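You operate a simulated robot arm through the tools that you are given. There is no shell and no other tool. Be economical: measure what you need, move in short steps, check, and stop when the job is done.

The job below is to be done with a simulated robot arm. You get a single attempt, and the scene is never put back.

## Task
Take the green disc out of the outlet block and close it up again.
Fine: clamp it first, fingers clear; dome on the mat, disc into the rework bay, dome pressed back on; then open the clamp.

Only the result counts: the job must be done as asked and must still hold three seconds after the hand-in. Knocking over, shifting, dropping, spilling or breaking anything else fails it.

## Robot
A 7-joint arm with a two-finger parallel gripper, fixed in place. Base frame: the origin is at the foot of the arm, x ahead of it, y to its left, z up; the work surface is at about z = 0.78. Units: m, degrees, N and s.
With the tool pointing down near the work surface it reaches from about 0.3 to 0.7 m from the base axis. Its first joint turns from -66.0 to 66.0 degrees. Payload 1.57 kg.
The TCP is the grasp point between the finger pads, 0.03 m short of the fingertips. In the tool frame z runs along the fingers and y along their closing line. Largest opening 0.11 m; finger width 0.024, thickness 0.012; the body of the gripper, 0.048 by 0.112 m, starts 0.078 m behind the TCP.
Orientation is told as [roll, pitch, yaw] about the base's x, y, z axes, in that order, counted from this pose: with the fingers straight down and closing along the base's y, the tool's x points along the base's -x, its y along +y and its z along -z.

## Interface
- The arm moves only by the tool apply_moves. Its argument "increments" is a list of rows, each a list of 3 entries, a list of its own where there are three numbers: the shift along the base's x, y, z in units of 150 mm (1.0 is 150 mm), then the turn, a rotation vector about the base's x, y, z in units of 60 degrees (1.0 is 60 degrees), then the finger opening in m, from 0 to 0.11. In form: [[[tx, ty, tz], [wx, wy, wz], gripper], ...]. A call has 1 to 8 rows; each row is the pose to reach, as a shift and turn from the pose commanded when the call began. A call with a number of a shift or a turn outside -1 to 1 is refused whole. Rows are played at 5 a second. More than 0.05 m and 8.6 degrees between two rows, or a gripper value outside its range, and nothing of the call is played. Where a pose cannot be reached the arm comes as near as it can. A force on the tool above 40 N (or 10 N above the force at the start of the call, whichever is more), or a blocked arm, ends the call early, and 0.2 s more pass. Each finger travels about 0.108 m/s and halts on what it meets, pressing with about 22 N; the grip force reading is that of the motor and also rises with nothing between the fingers. The clock runs only during rows and for 0.2 s after the last one: add rows that repeat a pose to give the fingers time. It gives the time, the measured TCP pose, the force on the tool (base axes), the opening and the grip force at its end, in the units of the frame above (readings bear some noise), with the torque about the TCP (base axes, N m) and any sound that the robot's microphone picked up.
- Cameras (640 x 400 px; columns grow to the right, rows downward): "scene" is fixed at [0.1539, -0.3815, 1.4056]; the picture's right is [0.87, -0.50, 0.00], its down [-0.27, -0.47, -0.84] and it looks along [0.42, 0.73, -0.54] (base axes); focal length 360 px, centre (320, 200). "wrist" rides on the gripper at [0.07, 0.016, -0.141] in the tool frame; the picture's right is [-0.23, 0.97, 0.00], its down [-0.86, -0.20, -0.48] and it looks along [-0.47, -0.11, 0.88] (tool axes); focal length 222 px, centre (320, 200). There is no depth. A picture from a camera that has moved, and an enlarged one, comes with that camera's place and axes in the base frame and with its lens.
- camera(camera): a new picture of that camera. The clock stands still meanwhile.
- close_up(camera, box): a new picture of the part [left, top, right, bottom] of that camera's present view, enlarged. The clock stands still meanwhile.
- job_done(): hands the job in; it is judged then, once.

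Work in short steps. Places have to be worked out from the pictures, the camera data and where the tool is seen: move nearer, look again, correct. Check each grasp and each placing, and mend what went wrong. You have 120 turns and 68 pictures in all, those below and enlarged ones among them. Open the gripper and draw the arm clear of the work before you hand the job in, unless the task says otherwise; then end with one line.

The tools are called after "Request:" as a command line: name --argument value ..., lists and objects as JSON in quotes. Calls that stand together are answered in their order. apply_moves: Moves the arm, as the interface text tells. Its arguments: {"type":"object","properties":{"increments":{"type":"array"}},"required":["increments"]} The other tools are called the same way: camera (camera) takes a picture; close_up (camera, box) takes an enlarged picture of a part of a camera's view; job_done () hands the job in.

At the start:

```text
t: 0.0
tcp_pos: [0.4579, 0.1439, 1.1252]
orientation: [0.0, 0.0, 0.0]
wrist_force: [0.3, -0.2, -0.2]
wrist_torque: [0.03, -0.03, -0.02]
opening: 0.1101
grasp_force: 0.1
```

scene: 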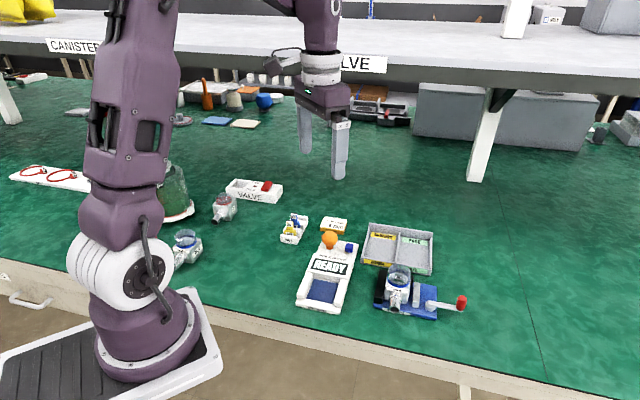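
wrist: 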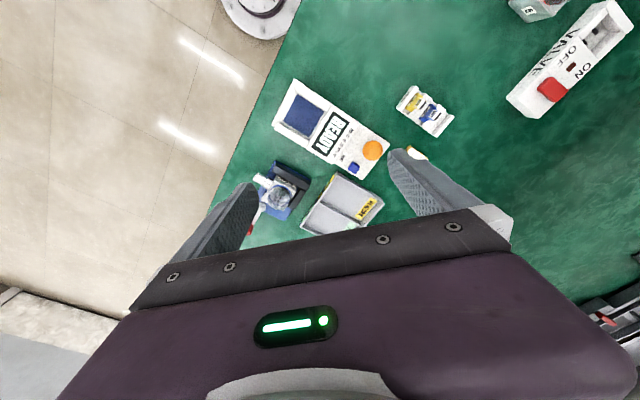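

The scene shows a blue clamp fixture with a block and dome near pixel (398,285), and a tray, READY panel and other parts around it. I'll enlarge these first.

Request:
close_up --camera "scene" --box '[350, 210, 480, 330]'

Request:
close_up --camera "scene" --box '[150, 170, 370, 320]'

Request:
close_up --camera "wrist" --box '[230, 60, 470, 240]'

```text
3.33 times, centred on (415, 270) of scene
camera zoom: at [0.1539, -0.3815, 1.4056], right [0.87, -0.5, 0.0], down [-0.27, -0.47, -0.84], along [0.42, 0.73, -0.54], focal length 1201 px, centre (3, -33)
```

zoom: 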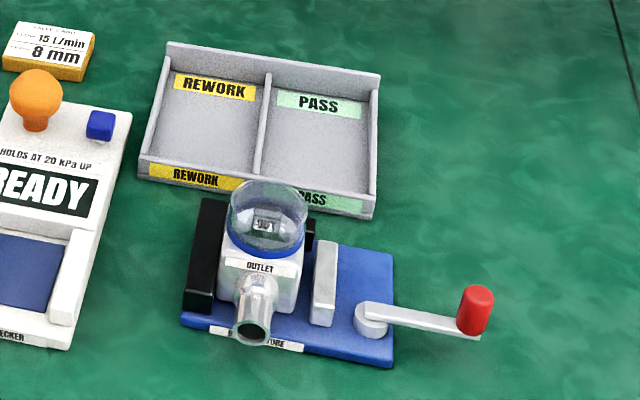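

```text
2.67 times, centred on (260, 245) of scene
camera zoom: at [0.1539, -0.3815, 1.4056], right [0.87, -0.5, 0.0], down [-0.27, -0.47, -0.84], along [0.42, 0.73, -0.54], focal length 960 px, centre (480, 80)
```

zoom: 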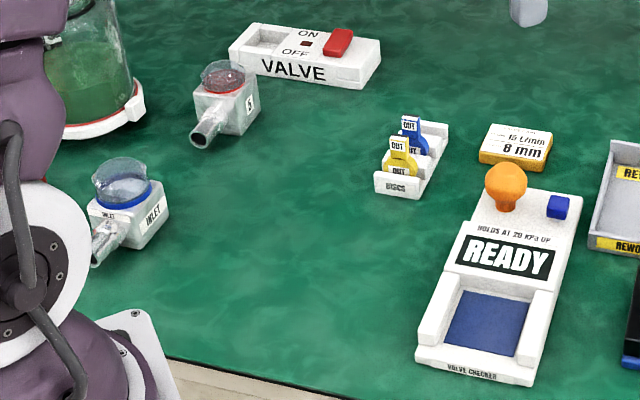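

```text
2.22 times, centred on (350, 150) of wrist
camera zoom: at [0.3861, 0.1603, 1.2678], right [0.23, 0.97, 0.0], down [0.86, -0.2, 0.48], along [0.47, -0.11, -0.88], focal length 494 px, centre (253, 311)
```

zoom: 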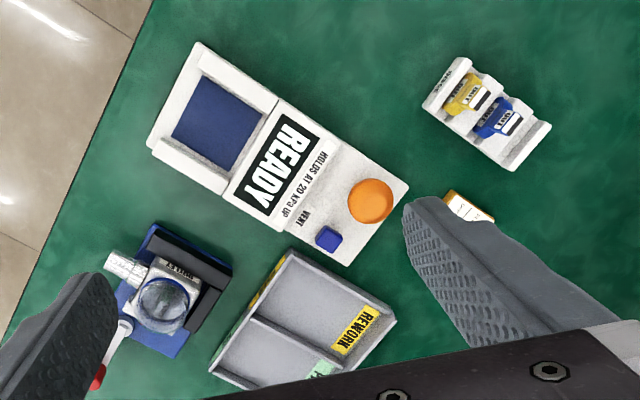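

The dome and block seem to be near (0.58, 0.02). I'll bring the wrist camera over for a nearer look.

Request:
apply_moves --increments '[[[0.02, -0.2, -0.15], [0, 0, 0], 0.11], [[0.04, -0.4, -0.3], [0, 0, 0], 0.11], [[0.06, -0.55, -0.45], [0, 0, 0], 0.11], [[0.08, -0.66, -0.57], [0, 0, 0], 0.11], [[0.08, -0.66, -0.57], [0, 0, 0], 0.11]]'

Request:
camera --camera "wrist"

Request:
close_up --camera "wrist" --box '[220, 90, 420, 220]'

```text
t: 1.2
tcp_pos: [0.4696, 0.0448, 1.0366]
orientation: [0.1, 0.0, 0.1]
wrist_force: [-0.4, 0.8, -1.0]
wrist_torque: [-0.01, 0.04, -0.01]
opening: 0.1098
grasp_force: 0.1
```

```text
62 pictures are left
camera wrist: at [0.3986, 0.0611, 1.1802], right [0.23, 0.97, 0.0], down [0.86, -0.2, 0.48], along [0.47, -0.11, -0.88], focal length 222 px, centre (320, 200)
```

wrist: 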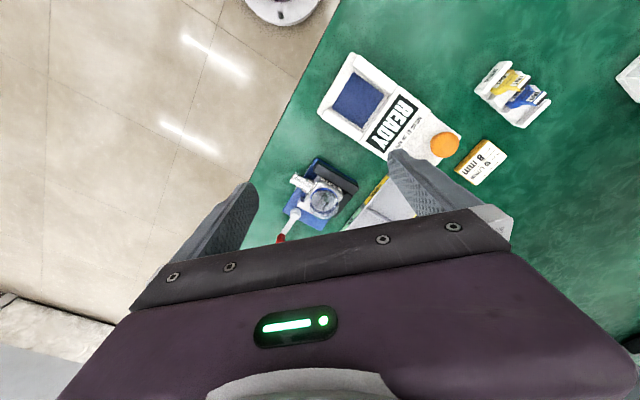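

```text
3.08 times, centred on (320, 155) of wrist
camera zoom: at [0.3986, 0.0611, 1.1802], right [0.23, 0.97, 0.0], down [0.86, -0.2, 0.48], along [0.47, -0.11, -0.88], focal length 684 px, centre (320, 338)
```

zoom: 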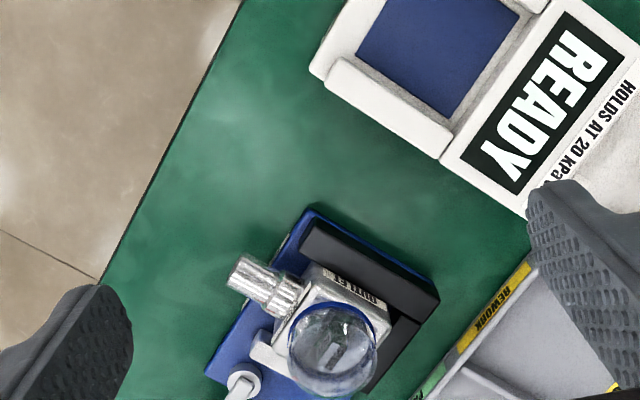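

The block sits between a black fixed jaw and a plate jaw, with the outlet pipe pointing about (-0.73, -0.68). Next I'll enlarge the lever and fixture tightly.

Request:
close_up --camera "scene" --box '[370, 255, 474, 320]'

Request:
apply_moves --increments '[[[0.2, -0.1, 0.0], [0, 0, 0], 0.11], [[0.4, -0.3, 0.0], [0, 0, 0], 0.11], [[0.6, -0.5, 0.0], [0, 0, 0], 0.11], [[0.6, -0.5, 0.0], [0, 0, 0], 0.11]]'

Request:
close_up --camera "wrist" --box '[240, 60, 440, 190]'

```text
6.15 times, centred on (422, 288) of scene
camera zoom: at [0.1539, -0.3815, 1.4056], right [0.87, -0.5, 0.0], down [-0.27, -0.47, -0.84], along [0.42, 0.73, -0.54], focal length 2217 px, centre (-308, -338)
```

zoom: 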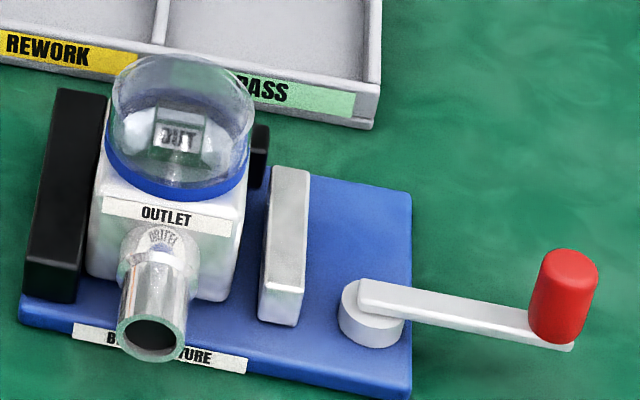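

```text
t: 2.2
tcp_pos: [0.5595, -0.0315, 1.044]
orientation: [0.0, 0.0, 0.1]
wrist_force: [0.2, -0.7, 0.2]
wrist_torque: [0.01, 0.01, 0.01]
opening: 0.11
grasp_force: 0.1
```

```text
3.08 times, centred on (340, 125) of wrist
camera zoom: at [0.4889, -0.0138, 1.1883], right [0.23, 0.97, 0.0], down [0.86, -0.2, 0.48], along [0.47, -0.11, -0.88], focal length 684 px, centre (258, 431)
```

zoom: 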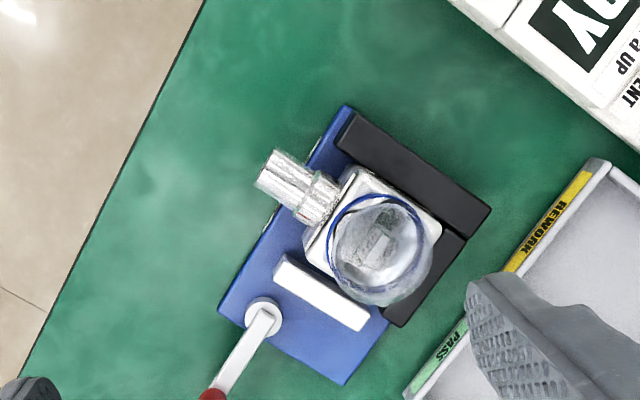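

The lever turns about a vertical pivot near (0.621, -0.041), with the knob near (0.665, -0.082). Its closed position is probably along the jaw, a 90° CCW swing. I'll turn the tool so the fingers straddle the knob tangentially, and hover above it.

Request:
apply_moves --increments '[[[0.1, -0.05, -0.1], [0, 0, -0.12], 0.11], [[0.2, -0.1, -0.2], [0, 0, -0.24], 0.09], [[0.3, -0.15, -0.3], [0, 0, -0.36], 0.07], [[0.4, -0.2, -0.4], [0, 0, -0.48], 0.05], [[0.5, -0.25, -0.5], [0, 0, -0.6], 0.05], [[0.6, -0.3, -0.6], [0, 0, -0.7], 0.05], [[0.7, -0.347, -0.7], [0, 0, -0.8], 0.05], [[0.7, -0.347, -0.8], [0, 0, -0.8], 0.05]]'

Request:
close_up --camera "scene" --box '[350, 220, 510, 320]'

Request:
close_up --camera "wrist" --box '[220, 90, 420, 220]'

```text
t: 4.0
tcp_pos: [0.6622, -0.0836, 0.9194]
orientation: [0.0, 0.0, -48.0]
wrist_force: [0.0, 0.3, 0.0]
wrist_torque: [-0.03, 0.0, 0.03]
opening: 0.0501
grasp_force: 0.0
```

```text
4.00 times, centred on (430, 270) of scene
camera zoom: at [0.1539, -0.3815, 1.4056], right [0.87, -0.5, 0.0], down [-0.27, -0.47, -0.84], along [0.42, 0.73, -0.54], focal length 1441 px, centre (-120, -80)
```

zoom: 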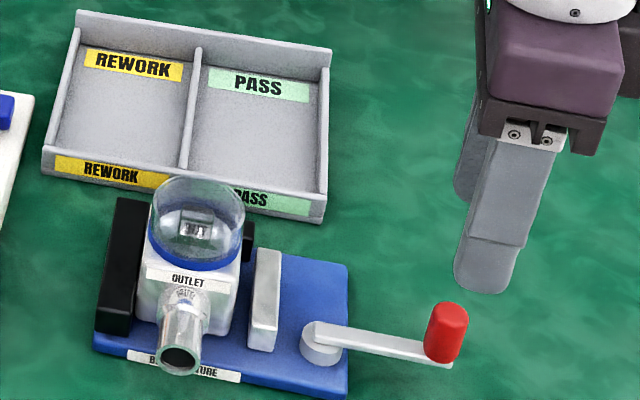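

```text
3.08 times, centred on (320, 155) of wrist
camera zoom: at [0.6274, -0.0209, 1.0631], right [0.88, 0.48, 0.0], down [0.42, -0.77, 0.48], along [0.23, -0.42, -0.88], focal length 684 px, centre (320, 338)
```

zoom: 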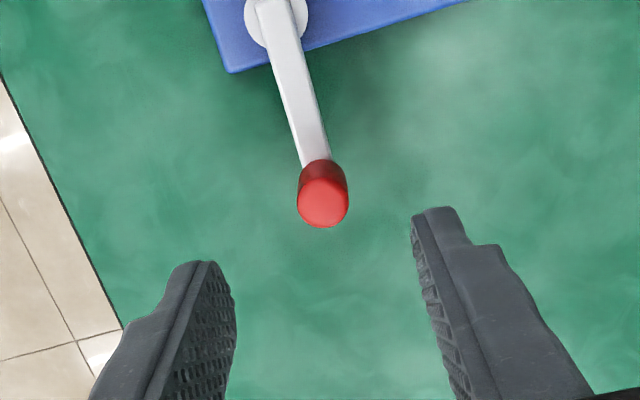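

The knob is at (0.663, -0.084) with its top at about z 0.832, and the pivot is at (0.620, -0.041). I'll lower the fingers around the knob and close to a loose straddle.

Request:
apply_moves --increments '[[[-0.013, -0.013, -0.25], [0, 0, 0], 0.05], [[-0.013, -0.013, -0.45], [0, 0, 0], 0.05], [[-0.013, -0.013, -0.565], [0, 0, 0], 0.05], [[-0.013, -0.013, -0.565], [0, 0, 0], 0.034], [[-0.013, -0.013, -0.565], [0, 0, 0], 0.034]]'

Request:
close_up --camera "scene" --box '[370, 240, 498, 320]'

```text
t: 5.2
tcp_pos: [0.6601, -0.0856, 0.832]
orientation: [0.0, 0.0, -48.0]
wrist_force: [-0.5, -0.5, -0.2]
wrist_torque: [0.02, 0.02, -0.01]
opening: 0.0341
grasp_force: 0.1
```

```text
5.00 times, centred on (434, 280) of scene
camera zoom: at [0.1539, -0.3815, 1.4056], right [0.87, -0.5, 0.0], down [-0.27, -0.47, -0.84], along [0.42, 0.73, -0.54], focal length 1801 px, centre (-250, -200)
```

zoom: 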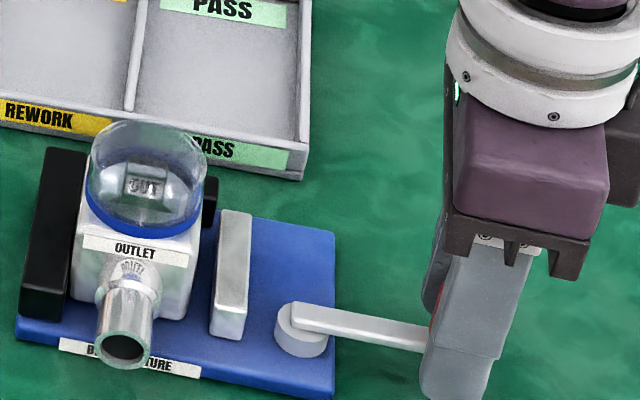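

The fingers straddle the knob. I'll try a small CCW arc first, to check the direction by force and picture.

Request:
apply_moves --increments '[[[0.035, 0.04, 0], [0, 0, 0.125], 0.034], [[0.0646, 0.0842, 0], [0, 0, 0.25], 0.034], [[0.0646, 0.0842, 0], [0, 0, 0.25], 0.034]]'

Request:
close_up --camera "scene" --box '[370, 240, 498, 320]'

```text
t: 6.0
tcp_pos: [0.6696, -0.0728, 0.8317]
orientation: [-0.1, -0.1, -32.9]
wrist_force: [-6.5, -5.7, 1.8]
wrist_torque: [0.02, 0.05, -0.06]
opening: 0.0414
grasp_force: 4.4
```

```text
5.00 times, centred on (434, 280) of scene
camera zoom: at [0.1537, -0.3816, 1.4056], right [0.87, -0.5, 0.0], down [-0.27, -0.47, -0.84], along [0.42, 0.73, -0.54], focal length 1801 px, centre (-250, -200)
```

zoom: 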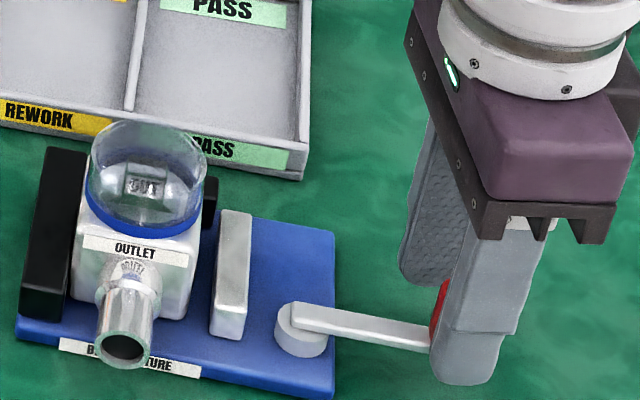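

Resistance reached about 9 N and the lever hardly moved, so CCW is probably against its stop. I'll go back and try CW.

Request:
apply_moves --increments '[[[-0.0296, -0.0442, 0], [0, 0, -0.125], 0.034], [[-0.0646, -0.0842, 0], [0, 0, -0.25], 0.034], [[-0.105, -0.119, 0], [0, 0, -0.375], 0.034], [[-0.149, -0.149, 0], [0, 0, -0.5], 0.034], [[-0.149, -0.149, 0], [0, 0, -0.5], 0.034]]'

Request:
close_up --camera "scene" --box '[370, 240, 498, 320]'

```text
t: 7.2
tcp_pos: [0.6496, -0.0938, 0.8361]
orientation: [0.1, 0.0, -62.9]
wrist_force: [0.7, -0.8, 0.5]
wrist_torque: [0.0, -0.02, -0.01]
opening: 0.035
grasp_force: 0.0
```

```text
5.00 times, centred on (434, 280) of scene
camera zoom: at [0.1539, -0.3815, 1.4056], right [0.87, -0.5, 0.0], down [-0.27, -0.47, -0.84], along [0.42, 0.73, -0.54], focal length 1801 px, centre (-250, -200)
```

zoom: 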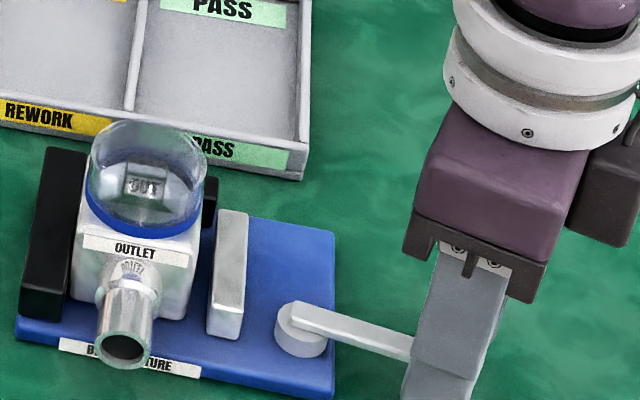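

CW moves freely and the jaw shifts toward the block. I'll continue the CW arc.

Request:
apply_moves --increments '[[[-0.051, -0.025, 0], [0, 0, -0.1333], 0.034], [[-0.105, -0.042, 0], [0, 0, -0.2667], 0.034], [[-0.161, -0.052, 0], [0, 0, -0.4], 0.034], [[-0.2175, -0.054, 0], [0, 0, -0.5333], 0.034], [[-0.274, -0.048, 0], [0, 0, -0.6667], 0.034], [[-0.329, -0.035, 0], [0, 0, -0.8], 0.034], [[-0.329, -0.035, 0], [0, 0, -0.8], 0.034]]'

Request:
close_up --camera "scene" --box '[350, 240, 478, 320]'

```text
t: 8.8
tcp_pos: [0.6017, -0.0999, 0.8349]
orientation: [0.0, -0.1, -111.0]
wrist_force: [-0.1, -0.6, 0.4]
wrist_torque: [0.02, 0.04, -0.03]
opening: 0.0347
grasp_force: 0.1
```

```text
5.00 times, centred on (414, 280) of scene
camera zoom: at [0.1539, -0.3815, 1.4056], right [0.87, -0.5, 0.0], down [-0.27, -0.47, -0.84], along [0.42, 0.73, -0.54], focal length 1801 px, centre (-150, -200)
```

zoom: 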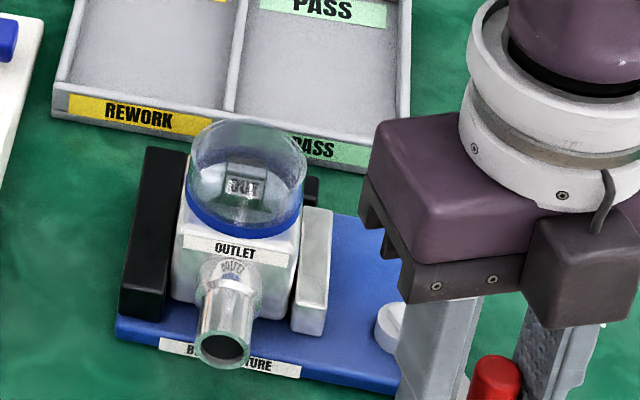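

The jaw is nearly on the block. I'll go on a little further and watch the force.

Request:
apply_moves --increments '[[[-0.0526, 0.0212, 0], [0, 0, -0.1333], 0.034], [[-0.1017, 0.0496, 0], [0, 0, -0.2667], 0.034], [[-0.1465, 0.0845, 0], [0, 0, -0.4], 0.034], [[-0.1465, 0.0845, 0], [0, 0, -0.4], 0.034]]'

Request:
close_up --camera "scene" --box '[350, 240, 478, 320]'

```text
t: 9.8
tcp_pos: [0.5807, -0.0876, 0.8355]
orientation: [0.3, 0.1, -135.0]
wrist_force: [17.9, -8.9, 4.0]
wrist_torque: [-0.09, -0.36, 0.03]
opening: 0.0509
grasp_force: 9.3
```

```text
5.00 times, centred on (414, 280) of scene
camera zoom: at [0.1542, -0.3817, 1.4055], right [0.87, -0.5, 0.0], down [-0.27, -0.47, -0.84], along [0.42, 0.73, -0.54], focal length 1801 px, centre (-150, -200)
```

zoom: 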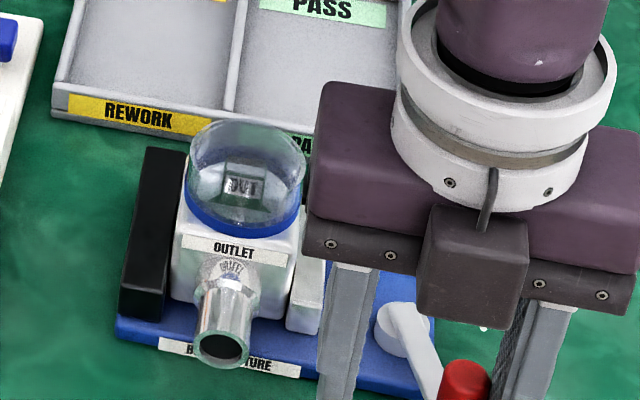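

The jaw is on the block and the resistance is about 20 N, with the lever near -109°. I'll relax back and see whether the lever holds there.

Request:
apply_moves --increments '[[[0.045, -0.035, 0], [0, 0, 0.1333], 0.05], [[0.094, -0.063, 0], [0, 0, 0.2667], 0.05], [[0.1465, -0.0845, 0], [0, 0, 0.4], 0.06], [[0.1465, -0.0845, 0.3], [0, 0, 0.4], 0.06], [[0.1465, -0.0845, 0.6], [0, 0, 0.4], 0.06], [[0.1465, -0.0845, 0.6], [0, 0, 0.4], 0.06]]'

Request:
close_up --camera "scene" --box '[350, 240, 478, 320]'

Request:
close_up --camera "wrist" --box '[220, 60, 420, 190]'

```text
t: 11.2
tcp_pos: [0.601, -0.0966, 0.9227]
orientation: [0.0, -0.1, -110.8]
wrist_force: [0.3, 0.2, 0.4]
wrist_torque: [0.0, -0.01, 0.01]
opening: 0.0599
grasp_force: 0.1
```

```text
5.00 times, centred on (414, 280) of scene
camera zoom: at [0.1539, -0.3815, 1.4056], right [0.87, -0.5, 0.0], down [-0.27, -0.47, -0.84], along [0.42, 0.73, -0.54], focal length 1801 px, centre (-150, -200)
```

zoom: 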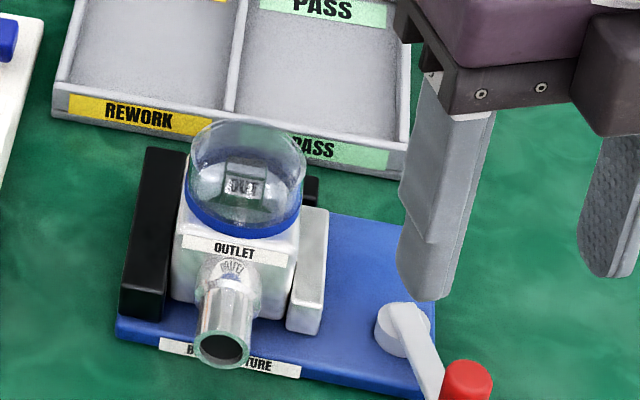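

```text
3.08 times, centred on (320, 125) of wrist
camera zoom: at [0.6406, -0.0373, 1.0662], right [0.83, -0.56, 0.0], down [-0.49, -0.73, 0.48], along [-0.27, -0.4, -0.88], focal length 684 px, centre (320, 431)
```

zoom: 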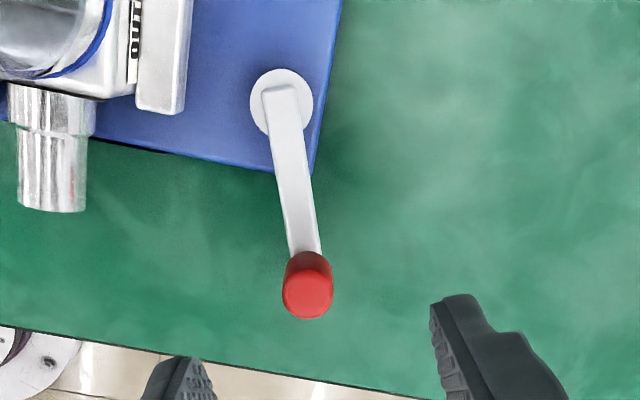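

The lever holds at about -113° and the jaw touches the block, but it is short of the 90° position parallel to the jaw. I'll close the fingers and push the knob from behind with a stiffer tool.

Request:
apply_moves --increments '[[[0.146, -0.04, 0], [0, 0, 0], 0.0], [[0.146, -0.04, 0], [0, 0, 0], 0.0], [[0.146, -0.04, -0.2], [0, 0, 0], 0.0], [[0.146, -0.04, -0.4], [0, 0, 0], 0.0], [[0.146, -0.04, -0.6], [0, 0, 0], 0.0], [[0.146, -0.04, -0.6], [0, 0, 0], 0.0]]'

```text
t: 12.6
tcp_pos: [0.6217, -0.1017, 0.8327]
orientation: [0.0, -0.1, -111.0]
wrist_force: [0.5, -0.5, 0.6]
wrist_torque: [0.01, 0.01, 0.03]
opening: 0.0001
grasp_force: 21.1
```

The closed fingers are behind the knob. I'll push along the arc in small steps.

Request:
apply_moves --increments '[[[-0.035, -0.007, 0], [0, 0, -0.08], 0.0], [[-0.08, -0.003, 0], [0, 0, -0.17], 0.0], [[-0.125, 0.006, 0], [0, 0, -0.26], 0.0], [[-0.168, 0.019, 0], [0, 0, -0.35], 0.0]]'

Request:
close_up --camera "scene" --box '[350, 240, 478, 320]'

```text
t: 13.3
tcp_pos: [0.612, -0.1053, 0.8333]
orientation: [1.1, 0.4, -123.6]
wrist_force: [13.3, -5.2, -7.9]
wrist_torque: [0.0, -0.02, -0.03]
opening: 0.0
grasp_force: 21.0
stopped in row 3: the force on the tool passed its limit at 49 N (the readings are from after the stop); the commanded pose is now the measured one
```

```text
5.00 times, centred on (414, 280) of scene
camera zoom: at [0.1544, -0.3817, 1.4055], right [0.87, -0.5, 0.0], down [-0.27, -0.47, -0.84], along [0.42, 0.73, -0.54], focal length 1801 px, centre (-150, -200)
```

zoom: 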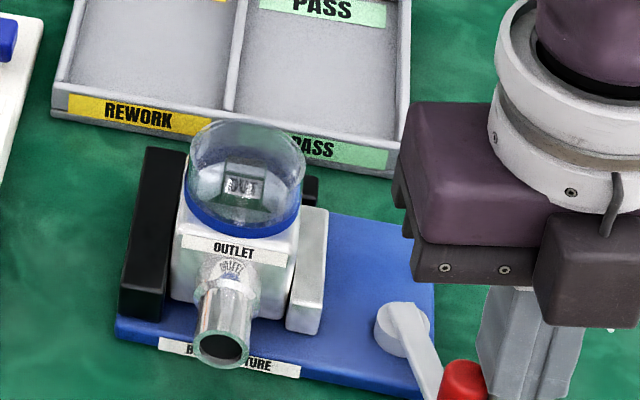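

The lever is hard against its stop even at 49 N, so the clamp is shut. I'll back off, lift clear and check the jaw contact.

Request:
apply_moves --increments '[[[0.1, -0.03, 0], [0, 0, 0], 0.0], [[0.1, -0.03, 0.3], [0, 0, 0], 0.0], [[0.1, -0.03, 0.6], [0, 0, 0.1], 0.0], [[0.1, 0.0, 0.9], [0, 0, 0.2], 0.0], [[0.1, 0.2, 1.0], [0, 0, 0.3], 0.0], [[0.1, 0.4, 1.0], [0, 0, 0.4], 0.0], [[0.1, 0.4, 1.0], [0, 0, 0.4], 0.0]]'

Request:
camera --camera "wrist"

Request:
close_up --camera "scene" --box '[360, 250, 456, 310]'

```text
t: 14.9
tcp_pos: [0.626, -0.0424, 0.9815]
orientation: [0.9, 0.3, -99.6]
wrist_force: [0.4, 0.1, 0.1]
wrist_torque: [0.0, -0.02, 0.0]
opening: 0.0
grasp_force: 21.1
```

```text
48 pictures are left
camera wrist: at [0.6491, 0.0233, 1.1259], right [0.92, -0.38, 0.01], down [-0.35, -0.81, 0.47], along [-0.17, -0.44, -0.88], focal length 222 px, centre (320, 200)
```

wrist: 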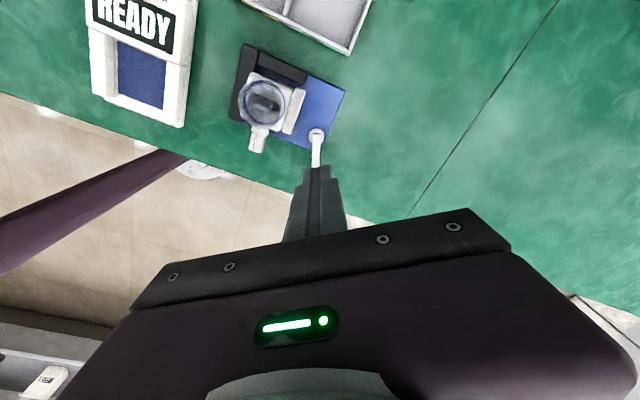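

```text
6.67 times, centred on (408, 280) of scene
camera zoom: at [0.1539, -0.3815, 1.4056], right [0.87, -0.5, 0.0], down [-0.27, -0.47, -0.84], along [0.42, 0.73, -0.54], focal length 2401 px, centre (-267, -333)
```

zoom: 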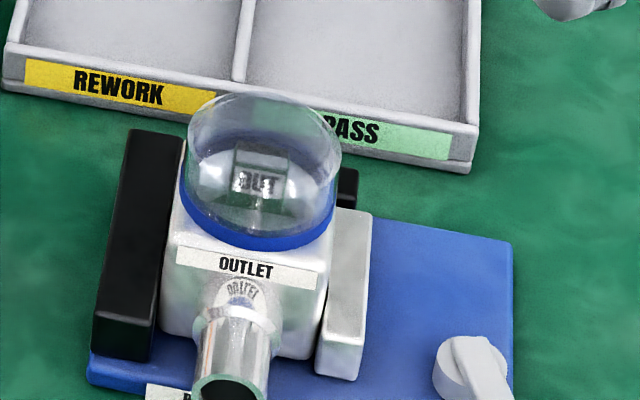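

The clamp is shut, with the jaw plate flush on the block. The dome's ring centre works out near (0.5875, 0.026) with its base at z ≈ 0.835. I'll level the tool, turn to yaw -48 (closing along the pipe direction) and hover over the dome.

Request:
apply_moves --increments '[[[0, 0, 0], [-0.0024, 0.0156, 0], 0.04], [[0, 0, 0], [-0.0024, 0.0156, 0], 0.09]]'

Request:
apply_moves --increments '[[[-0.04, 0.07, 0.0], [0, 0, 0.12], 0.09], [[-0.08, 0.14, 0.0], [0, 0, 0.24], 0.09], [[-0.12, 0.22, 0.0], [0, 0, 0.36], 0.09], [[-0.16, 0.3, 0.0], [0, 0, 0.48], 0.09], [[-0.2, 0.38, 0.0], [0, 0, 0.6], 0.09], [[-0.24, 0.44, 0.0], [0, 0, 0.72], 0.09], [[-0.263, 0.475, 0.0], [0, 0, 0.86], 0.09], [[-0.263, 0.475, 0.0], [0, 0, 0.86], 0.09]]'

Request:
close_up --camera "wrist" --box '[220, 90, 420, 220]'

Request:
close_up --camera "scene" --box '[340, 220, 468, 300]'

```text
t: 15.5
tcp_pos: [0.6252, -0.0453, 0.9827]
orientation: [0.1, 0.1, -99.6]
wrist_force: [-0.7, -0.1, -0.8]
wrist_torque: [-0.03, 0.01, 0.01]
opening: 0.0899
grasp_force: 0.1
```

```text
t: 17.3
tcp_pos: [0.586, 0.0241, 0.9841]
orientation: [0.0, 0.0, -47.9]
wrist_force: [0.8, -0.9, -0.3]
wrist_torque: [0.01, 0.02, 0.01]
opening: 0.0899
grasp_force: 0.0
```

```text
3.08 times, centred on (320, 155) of wrist
camera zoom: at [0.5517, 0.0887, 1.1275], right [0.87, 0.48, 0.0], down [0.43, -0.77, 0.48], along [0.23, -0.42, -0.88], focal length 684 px, centre (320, 338)
```

zoom: 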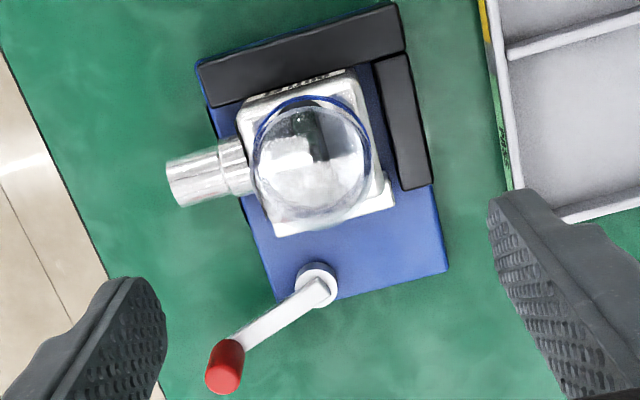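

```text
5.00 times, centred on (404, 260) of scene
camera zoom: at [0.1539, -0.3815, 1.4056], right [0.87, -0.5, 0.0], down [-0.27, -0.47, -0.84], along [0.42, 0.73, -0.54], focal length 1801 px, centre (-100, -100)
```

zoom: 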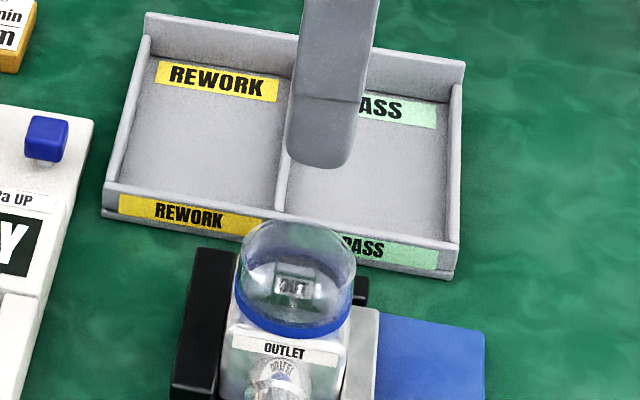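

The tool is aligned with the fixture, and the dome centre is about (0.586, 0.025). I'll descend with open fingers to TCP z 0.875 and check before closing.

Request:
apply_moves --increments '[[[-0.01, -0.006, -0.2], [0, 0, 0], 0.09], [[-0.01, -0.006, -0.4], [0, 0, 0], 0.09], [[-0.01, -0.006, -0.6], [0, 0, 0], 0.09], [[-0.01, -0.006, -0.722], [0, 0, 0], 0.09], [[-0.01, -0.006, -0.722], [0, 0, 0], 0.09]]'

Request:
close_up --camera "scene" --box '[340, 235, 468, 315]'

Request:
close_up --camera "wrist" --box '[200, 70, 440, 220]'

```text
t: 18.5
tcp_pos: [0.5863, 0.0248, 0.8752]
orientation: [0.0, 0.0, -48.0]
wrist_force: [0.1, 0.0, -0.7]
wrist_torque: [-0.01, 0.02, 0.01]
opening: 0.0903
grasp_force: 0.1
```

```text
5.00 times, centred on (404, 275) of scene
camera zoom: at [0.1539, -0.3815, 1.4056], right [0.87, -0.5, 0.0], down [-0.27, -0.47, -0.84], along [0.42, 0.73, -0.54], focal length 1801 px, centre (-100, -175)
```

zoom: 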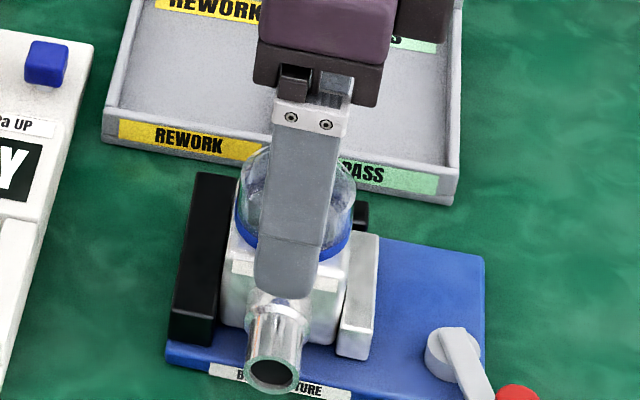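

```text
2.67 times, centred on (320, 145) of wrist
camera zoom: at [0.5506, 0.0878, 1.0184], right [0.88, 0.48, 0.0], down [0.42, -0.77, 0.48], along [0.23, -0.42, -0.88], focal length 592 px, centre (320, 347)
```

zoom: 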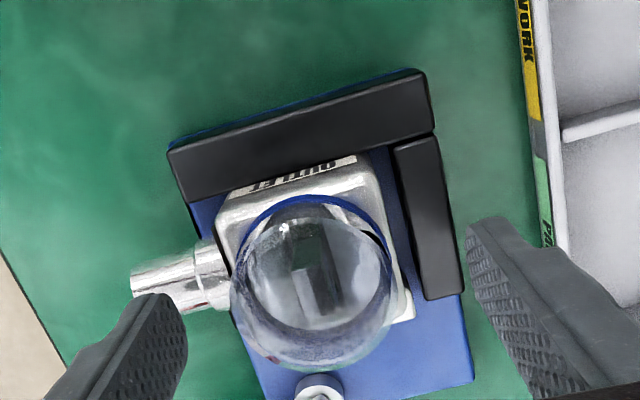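

The fingers are centred around the dome and above the block top. I'll close on it.

Request:
apply_moves --increments '[[[0, 0, 0], [0, 0, 0], 0.07], [[0, 0, 0], [0, 0, 0], 0.055], [[0, 0, 0], [0, 0, 0], 0.04], [[0, 0, 0], [0, 0, 0], 0.04]]'

```text
t: 19.5
tcp_pos: [0.5856, 0.0247, 0.8749]
orientation: [-0.1, 0.1, -48.0]
wrist_force: [-0.1, -0.1, 0.0]
wrist_torque: [-0.04, 0.1, 0.02]
opening: 0.0511
grasp_force: 22.1
```

The grip is on at 51 mm with 22 N and no side force. I'll pull straight up in small steps.

Request:
apply_moves --increments '[[[0, 0, 0.04], [0, 0, 0], 0.04], [[0, 0, 0.1], [0, 0, 0], 0.04], [[0, 0, 0.2], [0, 0, 0], 0.04], [[0, 0, 0.35], [0, 0, 0], 0.04], [[0, 0, 0.5], [0, 0, 0], 0.04], [[0, 0, 0.5], [0, 0, 0], 0.04]]'

Request:
close_up --camera "scene" --box '[340, 220, 484, 310]'

```text
t: 20.9
tcp_pos: [0.586, 0.0273, 0.9506]
orientation: [0.1, 0.0, -48.0]
wrist_force: [-0.1, 0.1, 0.2]
wrist_torque: [-0.01, 0.01, 0.0]
opening: 0.0512
grasp_force: 22.0
heard: snap
```

```text
4.44 times, centred on (412, 265) of scene
camera zoom: at [0.1539, -0.3815, 1.4056], right [0.87, -0.5, 0.0], down [-0.27, -0.47, -0.84], along [0.42, 0.73, -0.54], focal length 1601 px, centre (-89, -89)
```

zoom: 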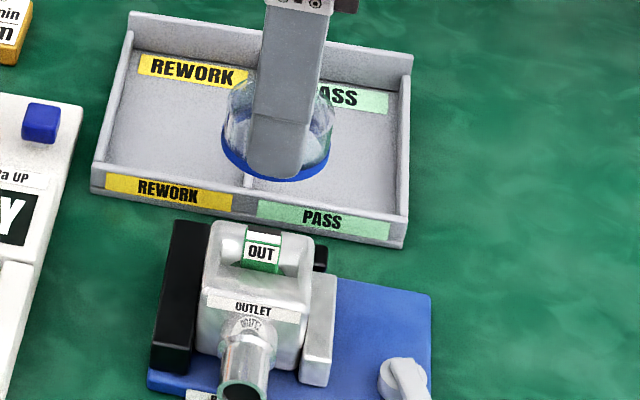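

The dome came off with a snap, exposing the green OUT disc. I'll carry the dome to open green mat near (0.36, 0.22) and look before lowering.

Request:
apply_moves --increments '[[[0, 0, 0.2], [0, 0, 0], 0.04], [[-0.2, 0.17, 0.3], [0, 0, 0], 0.04], [[-0.4, 0.34, 0.3], [0, 0, 0], 0.04], [[-0.6, 0.52, 0.3], [0, 0, 0], 0.04], [[-0.8, 0.7, 0.3], [0, 0, 0], 0.04], [[-1.0, 0.87, 0.3], [0, 0, 0], 0.04], [[-1.0, 0.87, 0.3], [0, 0, 0], 0.04]]'

Request:
apply_moves --increments '[[[-0.2, 0.17, 0], [0, 0, 0], 0.04], [[-0.4, 0.34, 0], [0, 0, 0], 0.04], [[-0.5, 0.43, 0], [0, 0, 0], 0.04], [[-0.5, 0.43, 0], [0, 0, 0], 0.04]]'

Request:
camera --camera "wrist"

Request:
camera --camera "scene"

```text
t: 22.5
tcp_pos: [0.4372, 0.1558, 0.9928]
orientation: [0.0, 0.0, -48.0]
wrist_force: [1.1, 0.4, -0.3]
wrist_torque: [-0.01, 0.0, -0.01]
opening: 0.0515
grasp_force: 21.8
```

```text
t: 23.5
tcp_pos: [0.3609, 0.2165, 0.9934]
orientation: [0.1, 0.0, -48.1]
wrist_force: [0.2, -0.3, -1.2]
wrist_torque: [-0.02, 0.02, -0.05]
opening: 0.051
grasp_force: 22.6
```

```text
41 pictures are left
camera wrist: at [0.3249, 0.281, 1.1374], right [0.88, 0.48, 0.0], down [0.42, -0.77, 0.48], along [0.23, -0.42, -0.88], focal length 222 px, centre (320, 200)
```

wrist: 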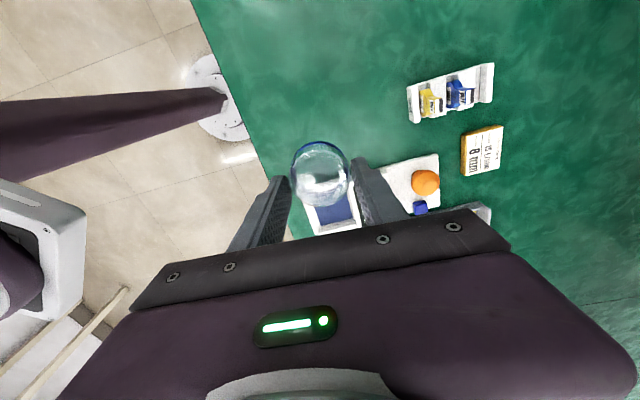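

```text
40 pictures are left
```

scene: 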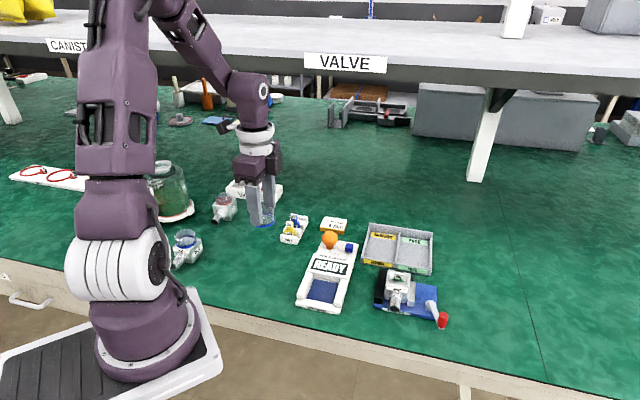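

The spot below is clear green mat. I'll lower in two stages.

Request:
apply_moves --increments '[[[0, 0, -0.25], [0, 0, 0], 0.04], [[0, 0, -0.5], [0, 0, 0], 0.04], [[0, 0, -0.75], [0, 0, 0], 0.04], [[0, 0, -0.95], [0, 0, 0], 0.04], [[0, 0, -1.0], [0, 0, 0], 0.04], [[0, 0, -1.0], [0, 0, 0], 0.04]]'

Request:
close_up --camera "scene" --box '[220, 190, 332, 260]'

```text
t: 24.9
tcp_pos: [0.3574, 0.2193, 0.8451]
orientation: [0.0, 0.0, -48.0]
wrist_force: [0.5, 0.7, -0.8]
wrist_torque: [0.01, 0.0, 0.01]
opening: 0.0511
grasp_force: 21.8
```

```text
5.71 times, centred on (276, 225) of scene
camera zoom: at [0.1539, -0.3815, 1.4056], right [0.87, -0.5, 0.0], down [-0.27, -0.47, -0.84], along [0.42, 0.73, -0.54], focal length 2058 px, centre (571, 57)
```

zoom: 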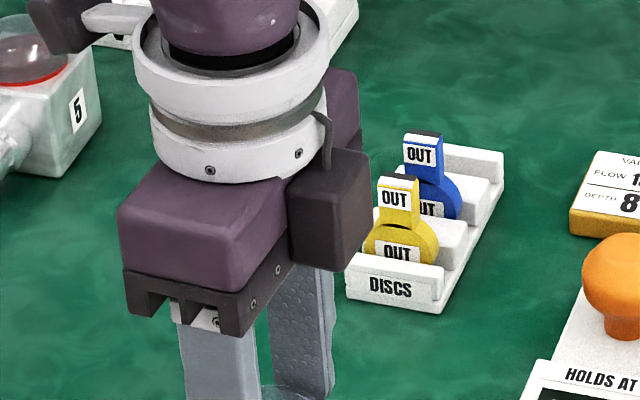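

Now I'll lower by small steps until the mat is felt.

Request:
apply_moves --increments '[[[0, 0, -0.03], [0, 0, 0], 0.04], [[0, 0, -0.06], [0, 0, 0], 0.04], [[0, 0, -0.09], [0, 0, 0], 0.04], [[0, 0, -0.12], [0, 0, 0], 0.04], [[0, 0, -0.14], [0, 0, 0], 0.04], [[0, 0, -0.14], [0, 0, 0], 0.04]]'

Request:
close_up --camera "scene" --box '[220, 210, 332, 280]'

```text
t: 26.3
tcp_pos: [0.3614, 0.2199, 0.8239]
orientation: [0.0, 0.0, -48.1]
wrist_force: [0.2, -0.1, 0.2]
wrist_torque: [0.0, -0.02, 0.01]
opening: 0.0512
grasp_force: 22.3
```

```text
5.71 times, centred on (276, 245) of scene
camera zoom: at [0.1539, -0.3815, 1.4056], right [0.87, -0.5, 0.0], down [-0.27, -0.47, -0.84], along [0.42, 0.73, -0.54], focal length 2058 px, centre (571, -57)
```

zoom: 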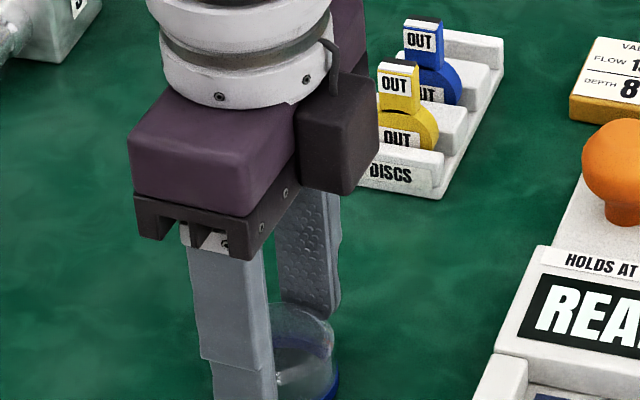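

No contact yet, so I'll keep lowering in 1.5 mm steps.

Request:
apply_moves --increments '[[[0, 0, -0.01], [0, 0, 0], 0.04], [[0, 0, -0.02], [0, 0, 0], 0.04], [[0, 0, -0.03], [0, 0, 0], 0.04], [[0, 0, -0.04], [0, 0, 0], 0.04], [[0, 0, -0.05], [0, 0, 0], 0.04], [[0, 0, -0.05], [0, 0, 0], 0.04]]'

Request:
close_up --camera "scene" --box '[230, 230, 326, 290]'

```text
t: 27.7
tcp_pos: [0.3606, 0.2214, 0.8165]
orientation: [-0.1, 0.0, -48.0]
wrist_force: [-9.7, -3.4, 27.4]
wrist_torque: [0.01, 0.27, 0.03]
opening: 0.0514
grasp_force: 22.4
```

```text
6.67 times, centred on (278, 260) of scene
camera zoom: at [0.1534, -0.3818, 1.4056], right [0.87, -0.5, 0.0], down [-0.27, -0.47, -0.84], along [0.42, 0.73, -0.54], focal length 2401 px, centre (600, -200)
```

zoom: 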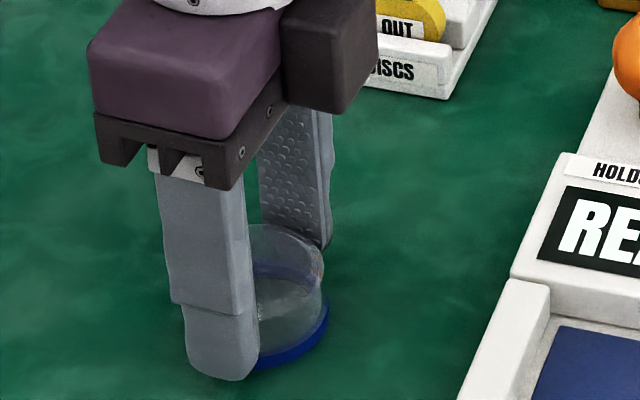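

The dome is on the mat (27 N). I'll ease up 2 mm to relieve it, open, and rise.

Request:
apply_moves --increments '[[[0, 0, 0.012], [0, 0, 0], 0.04], [[0, 0, 0.012], [0, 0, 0], 0.055], [[0, 0, 0.012], [0, 0, 0], 0.07], [[0, 0, 0.012], [0, 0, 0], 0.085], [[0, 0, 0.2], [0, 0, 0], 0.085], [[0, 0, 0.5], [0, 0, 0], 0.085], [[0, 0, 0.8], [0, 0, 0], 0.085], [[0, 0, 0.8], [0, 0, 0], 0.085]]'

Request:
close_up --camera "scene" --box '[210, 210, 338, 290]'

Request:
close_up --camera "scene" --box '[360, 255, 456, 315]'

Request:
camera --camera "wrist"

```text
t: 29.5
tcp_pos: [0.3636, 0.219, 0.9378]
orientation: [0.1, 0.0, -48.0]
wrist_force: [1.2, 0.7, -0.6]
wrist_torque: [0.01, 0.02, 0.01]
opening: 0.0848
grasp_force: 0.1
```

```text
5.00 times, centred on (274, 250) of scene
camera zoom: at [0.1539, -0.3815, 1.4056], right [0.87, -0.5, 0.0], down [-0.27, -0.47, -0.84], along [0.42, 0.73, -0.54], focal length 1801 px, centre (550, -50)
```

zoom: 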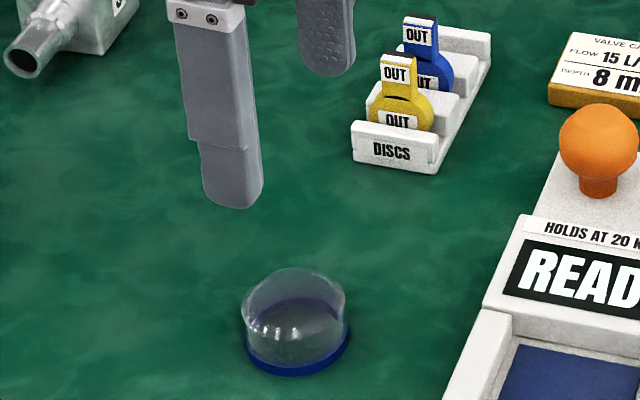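

```text
6.67 times, centred on (408, 285) of scene
camera zoom: at [0.1539, -0.3815, 1.4056], right [0.87, -0.5, 0.0], down [-0.27, -0.47, -0.84], along [0.42, 0.73, -0.54], focal length 2401 px, centre (-267, -367)
```

zoom: 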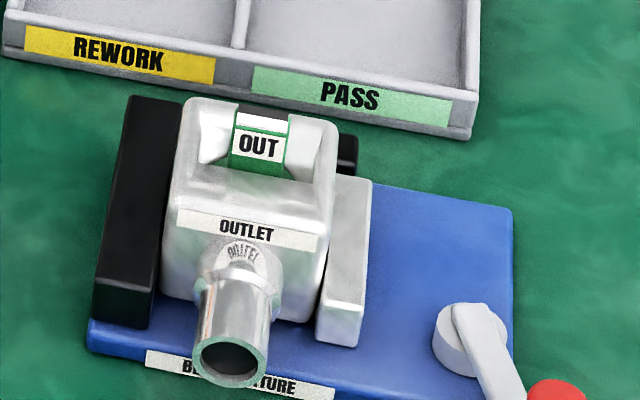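

```text
34 pictures are left
camera wrist: at [0.3276, 0.2828, 1.0807], right [0.88, 0.48, 0.0], down [0.42, -0.77, 0.48], along [0.23, -0.42, -0.88], focal length 222 px, centre (320, 200)
```

wrist: 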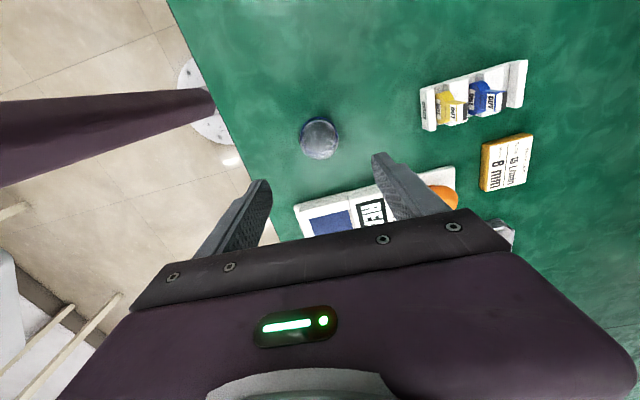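

The dome stands upright on the mat at (0.361, 0.220). The disc's tab sticks up from the block at about (0.586, 0.025), with its label facing the pipe. I'll go back over the block for a close look.

Request:
apply_moves --increments '[[[0.05, -0.05, 0.3], [0, 0, 0], 0.085], [[0.25, -0.22, 0.4], [0, 0, 0], 0.085], [[0.45, -0.39, 0.4], [0, 0, 0], 0.085], [[0.65, -0.56, 0.4], [0, 0, 0], 0.085], [[0.85, -0.73, 0.4], [0, 0, 0], 0.085], [[1.0, -0.87, 0.4], [0, 0, 0], 0.085], [[1.0, -0.87, 0.4], [0, 0, 0], 0.085]]'

Request:
apply_moves --increments '[[[0.2, -0.17, -0.1], [0, 0, 0], 0.07], [[0.4, -0.34, -0.2], [0, 0, 0], 0.06], [[0.5, -0.43, -0.4], [0, 0, 0], 0.05], [[0.5, -0.43, -0.5], [0, 0, 0], 0.05], [[0.5, -0.43, -0.5], [0, 0, 0], 0.05]]'

Request:
close_up --camera "wrist" --box '[240, 90, 400, 190]'

Request:
close_up --camera "scene" --box '[370, 250, 434, 290]'

```text
t: 31.1
tcp_pos: [0.5095, 0.0906, 0.9973]
orientation: [0.0, 0.0, -48.0]
wrist_force: [0.4, 0.0, 0.0]
wrist_torque: [-0.02, -0.02, 0.02]
opening: 0.085
grasp_force: 0.0
```

```text
t: 32.3
tcp_pos: [0.5853, 0.0269, 0.9239]
orientation: [0.0, 0.0, -48.0]
wrist_force: [0.6, -0.9, 0.0]
wrist_torque: [-0.02, -0.02, 0.01]
opening: 0.05
grasp_force: 0.1
```

```text
4.00 times, centred on (320, 140) of wrist
camera zoom: at [0.5495, 0.0899, 1.0669], right [0.88, 0.48, 0.0], down [0.42, -0.77, 0.48], along [0.23, -0.42, -0.88], focal length 888 px, centre (320, 440)
```

zoom: 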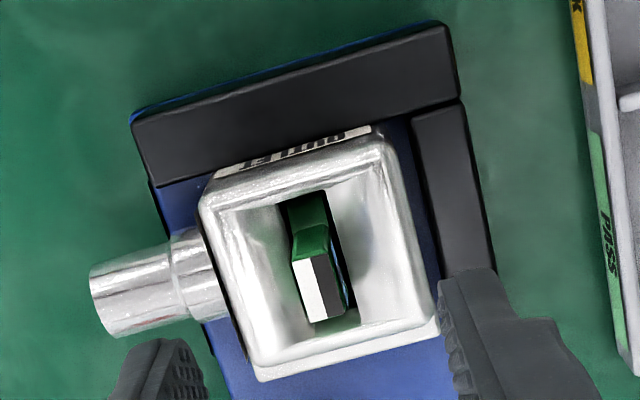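

```text
10.00 times, centred on (402, 270) of scene
camera zoom: at [0.1539, -0.3815, 1.4056], right [0.87, -0.5, 0.0], down [-0.27, -0.47, -0.84], along [0.42, 0.73, -0.54], focal length 3602 px, centre (-500, -500)
```

zoom: 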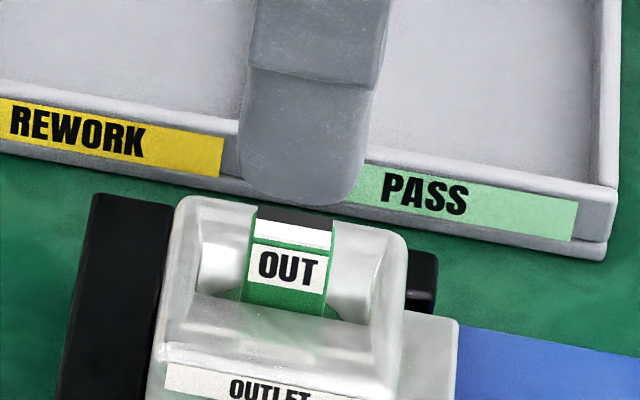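

The tab's top is at about z 0.856, 20 mm above the block's top face (0.836), centred at (0.5845, 0.026). I'll lower so the tips are at about 0.842 and close on its front and back faces.

Request:
apply_moves --increments '[[[-0.01, 0.007, -0.15], [0, 0, 0], 0.04], [[-0.01, 0.007, -0.28], [0, 0, 0], 0.04], [[-0.01, 0.007, -0.33], [0, 0, 0], 0.04], [[-0.01, 0.007, -0.33], [0, 0, 0], 0.04]]'

Request:
close_up --camera "wrist" --box '[240, 90, 400, 190]'

```text
t: 33.3
tcp_pos: [0.5829, 0.0275, 0.874]
orientation: [0.0, 0.0, -47.9]
wrist_force: [0.3, 0.2, 0.5]
wrist_torque: [0.0, -0.01, 0.02]
opening: 0.04
grasp_force: 0.1
```

```text
4.00 times, centred on (320, 140) of wrist
camera zoom: at [0.5483, 0.0907, 1.0184], right [0.88, 0.48, 0.0], down [0.42, -0.77, 0.48], along [0.23, -0.42, -0.88], focal length 888 px, centre (320, 440)
```

zoom: 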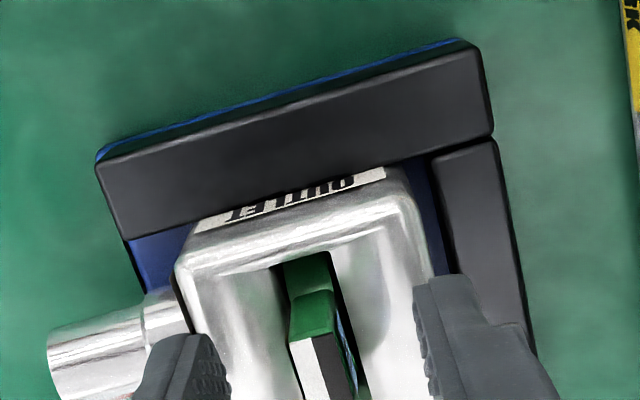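

The tab lies centrally between the tips. Closing.

Request:
apply_moves --increments '[[[0, 0, 0], [0, 0, 0], 0.02], [[0, 0, 0], [0, 0, 0], 0.0], [[0, 0, 0], [0, 0, 0], 0.0]]'

```text
t: 34.1
tcp_pos: [0.5838, 0.0277, 0.876]
orientation: [0.0, 0.0, -48.0]
wrist_force: [0.0, -0.2, -0.2]
wrist_torque: [0.04, 0.01, 0.0]
opening: 0.0084
grasp_force: 21.7
```

The grip is on the 8.4 mm tab. Now I'll pull straight up.

Request:
apply_moves --increments '[[[0, 0, 0.04], [0, 0, 0], 0.0], [[0, 0, 0.12], [0, 0, 0], 0.0], [[0, 0, 0.25], [0, 0, 0], 0.0], [[0, 0, 0.45], [0, 0, 0], 0.0], [[0, 0, 0.7], [0, 0, 0], 0.0], [[0, 0, 0.7], [0, 0, 0], 0.0]]'

Request:
close_up --camera "scene" --box '[340, 200, 468, 280]'

```text
t: 35.5
tcp_pos: [0.5859, 0.0256, 0.9788]
orientation: [0.0, 0.1, -47.9]
wrist_force: [0.6, -0.4, 0.0]
wrist_torque: [-0.02, 0.01, -0.04]
opening: 0.0087
grasp_force: 22.0
```

```text
5.00 times, centred on (404, 240) of scene
camera zoom: at [0.1539, -0.3815, 1.4056], right [0.87, -0.5, 0.0], down [-0.27, -0.47, -0.84], along [0.42, 0.73, -0.54], focal length 1801 px, centre (-100, 0)
```

zoom: 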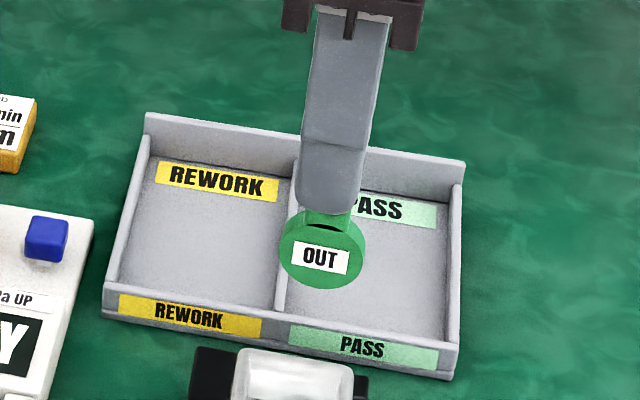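

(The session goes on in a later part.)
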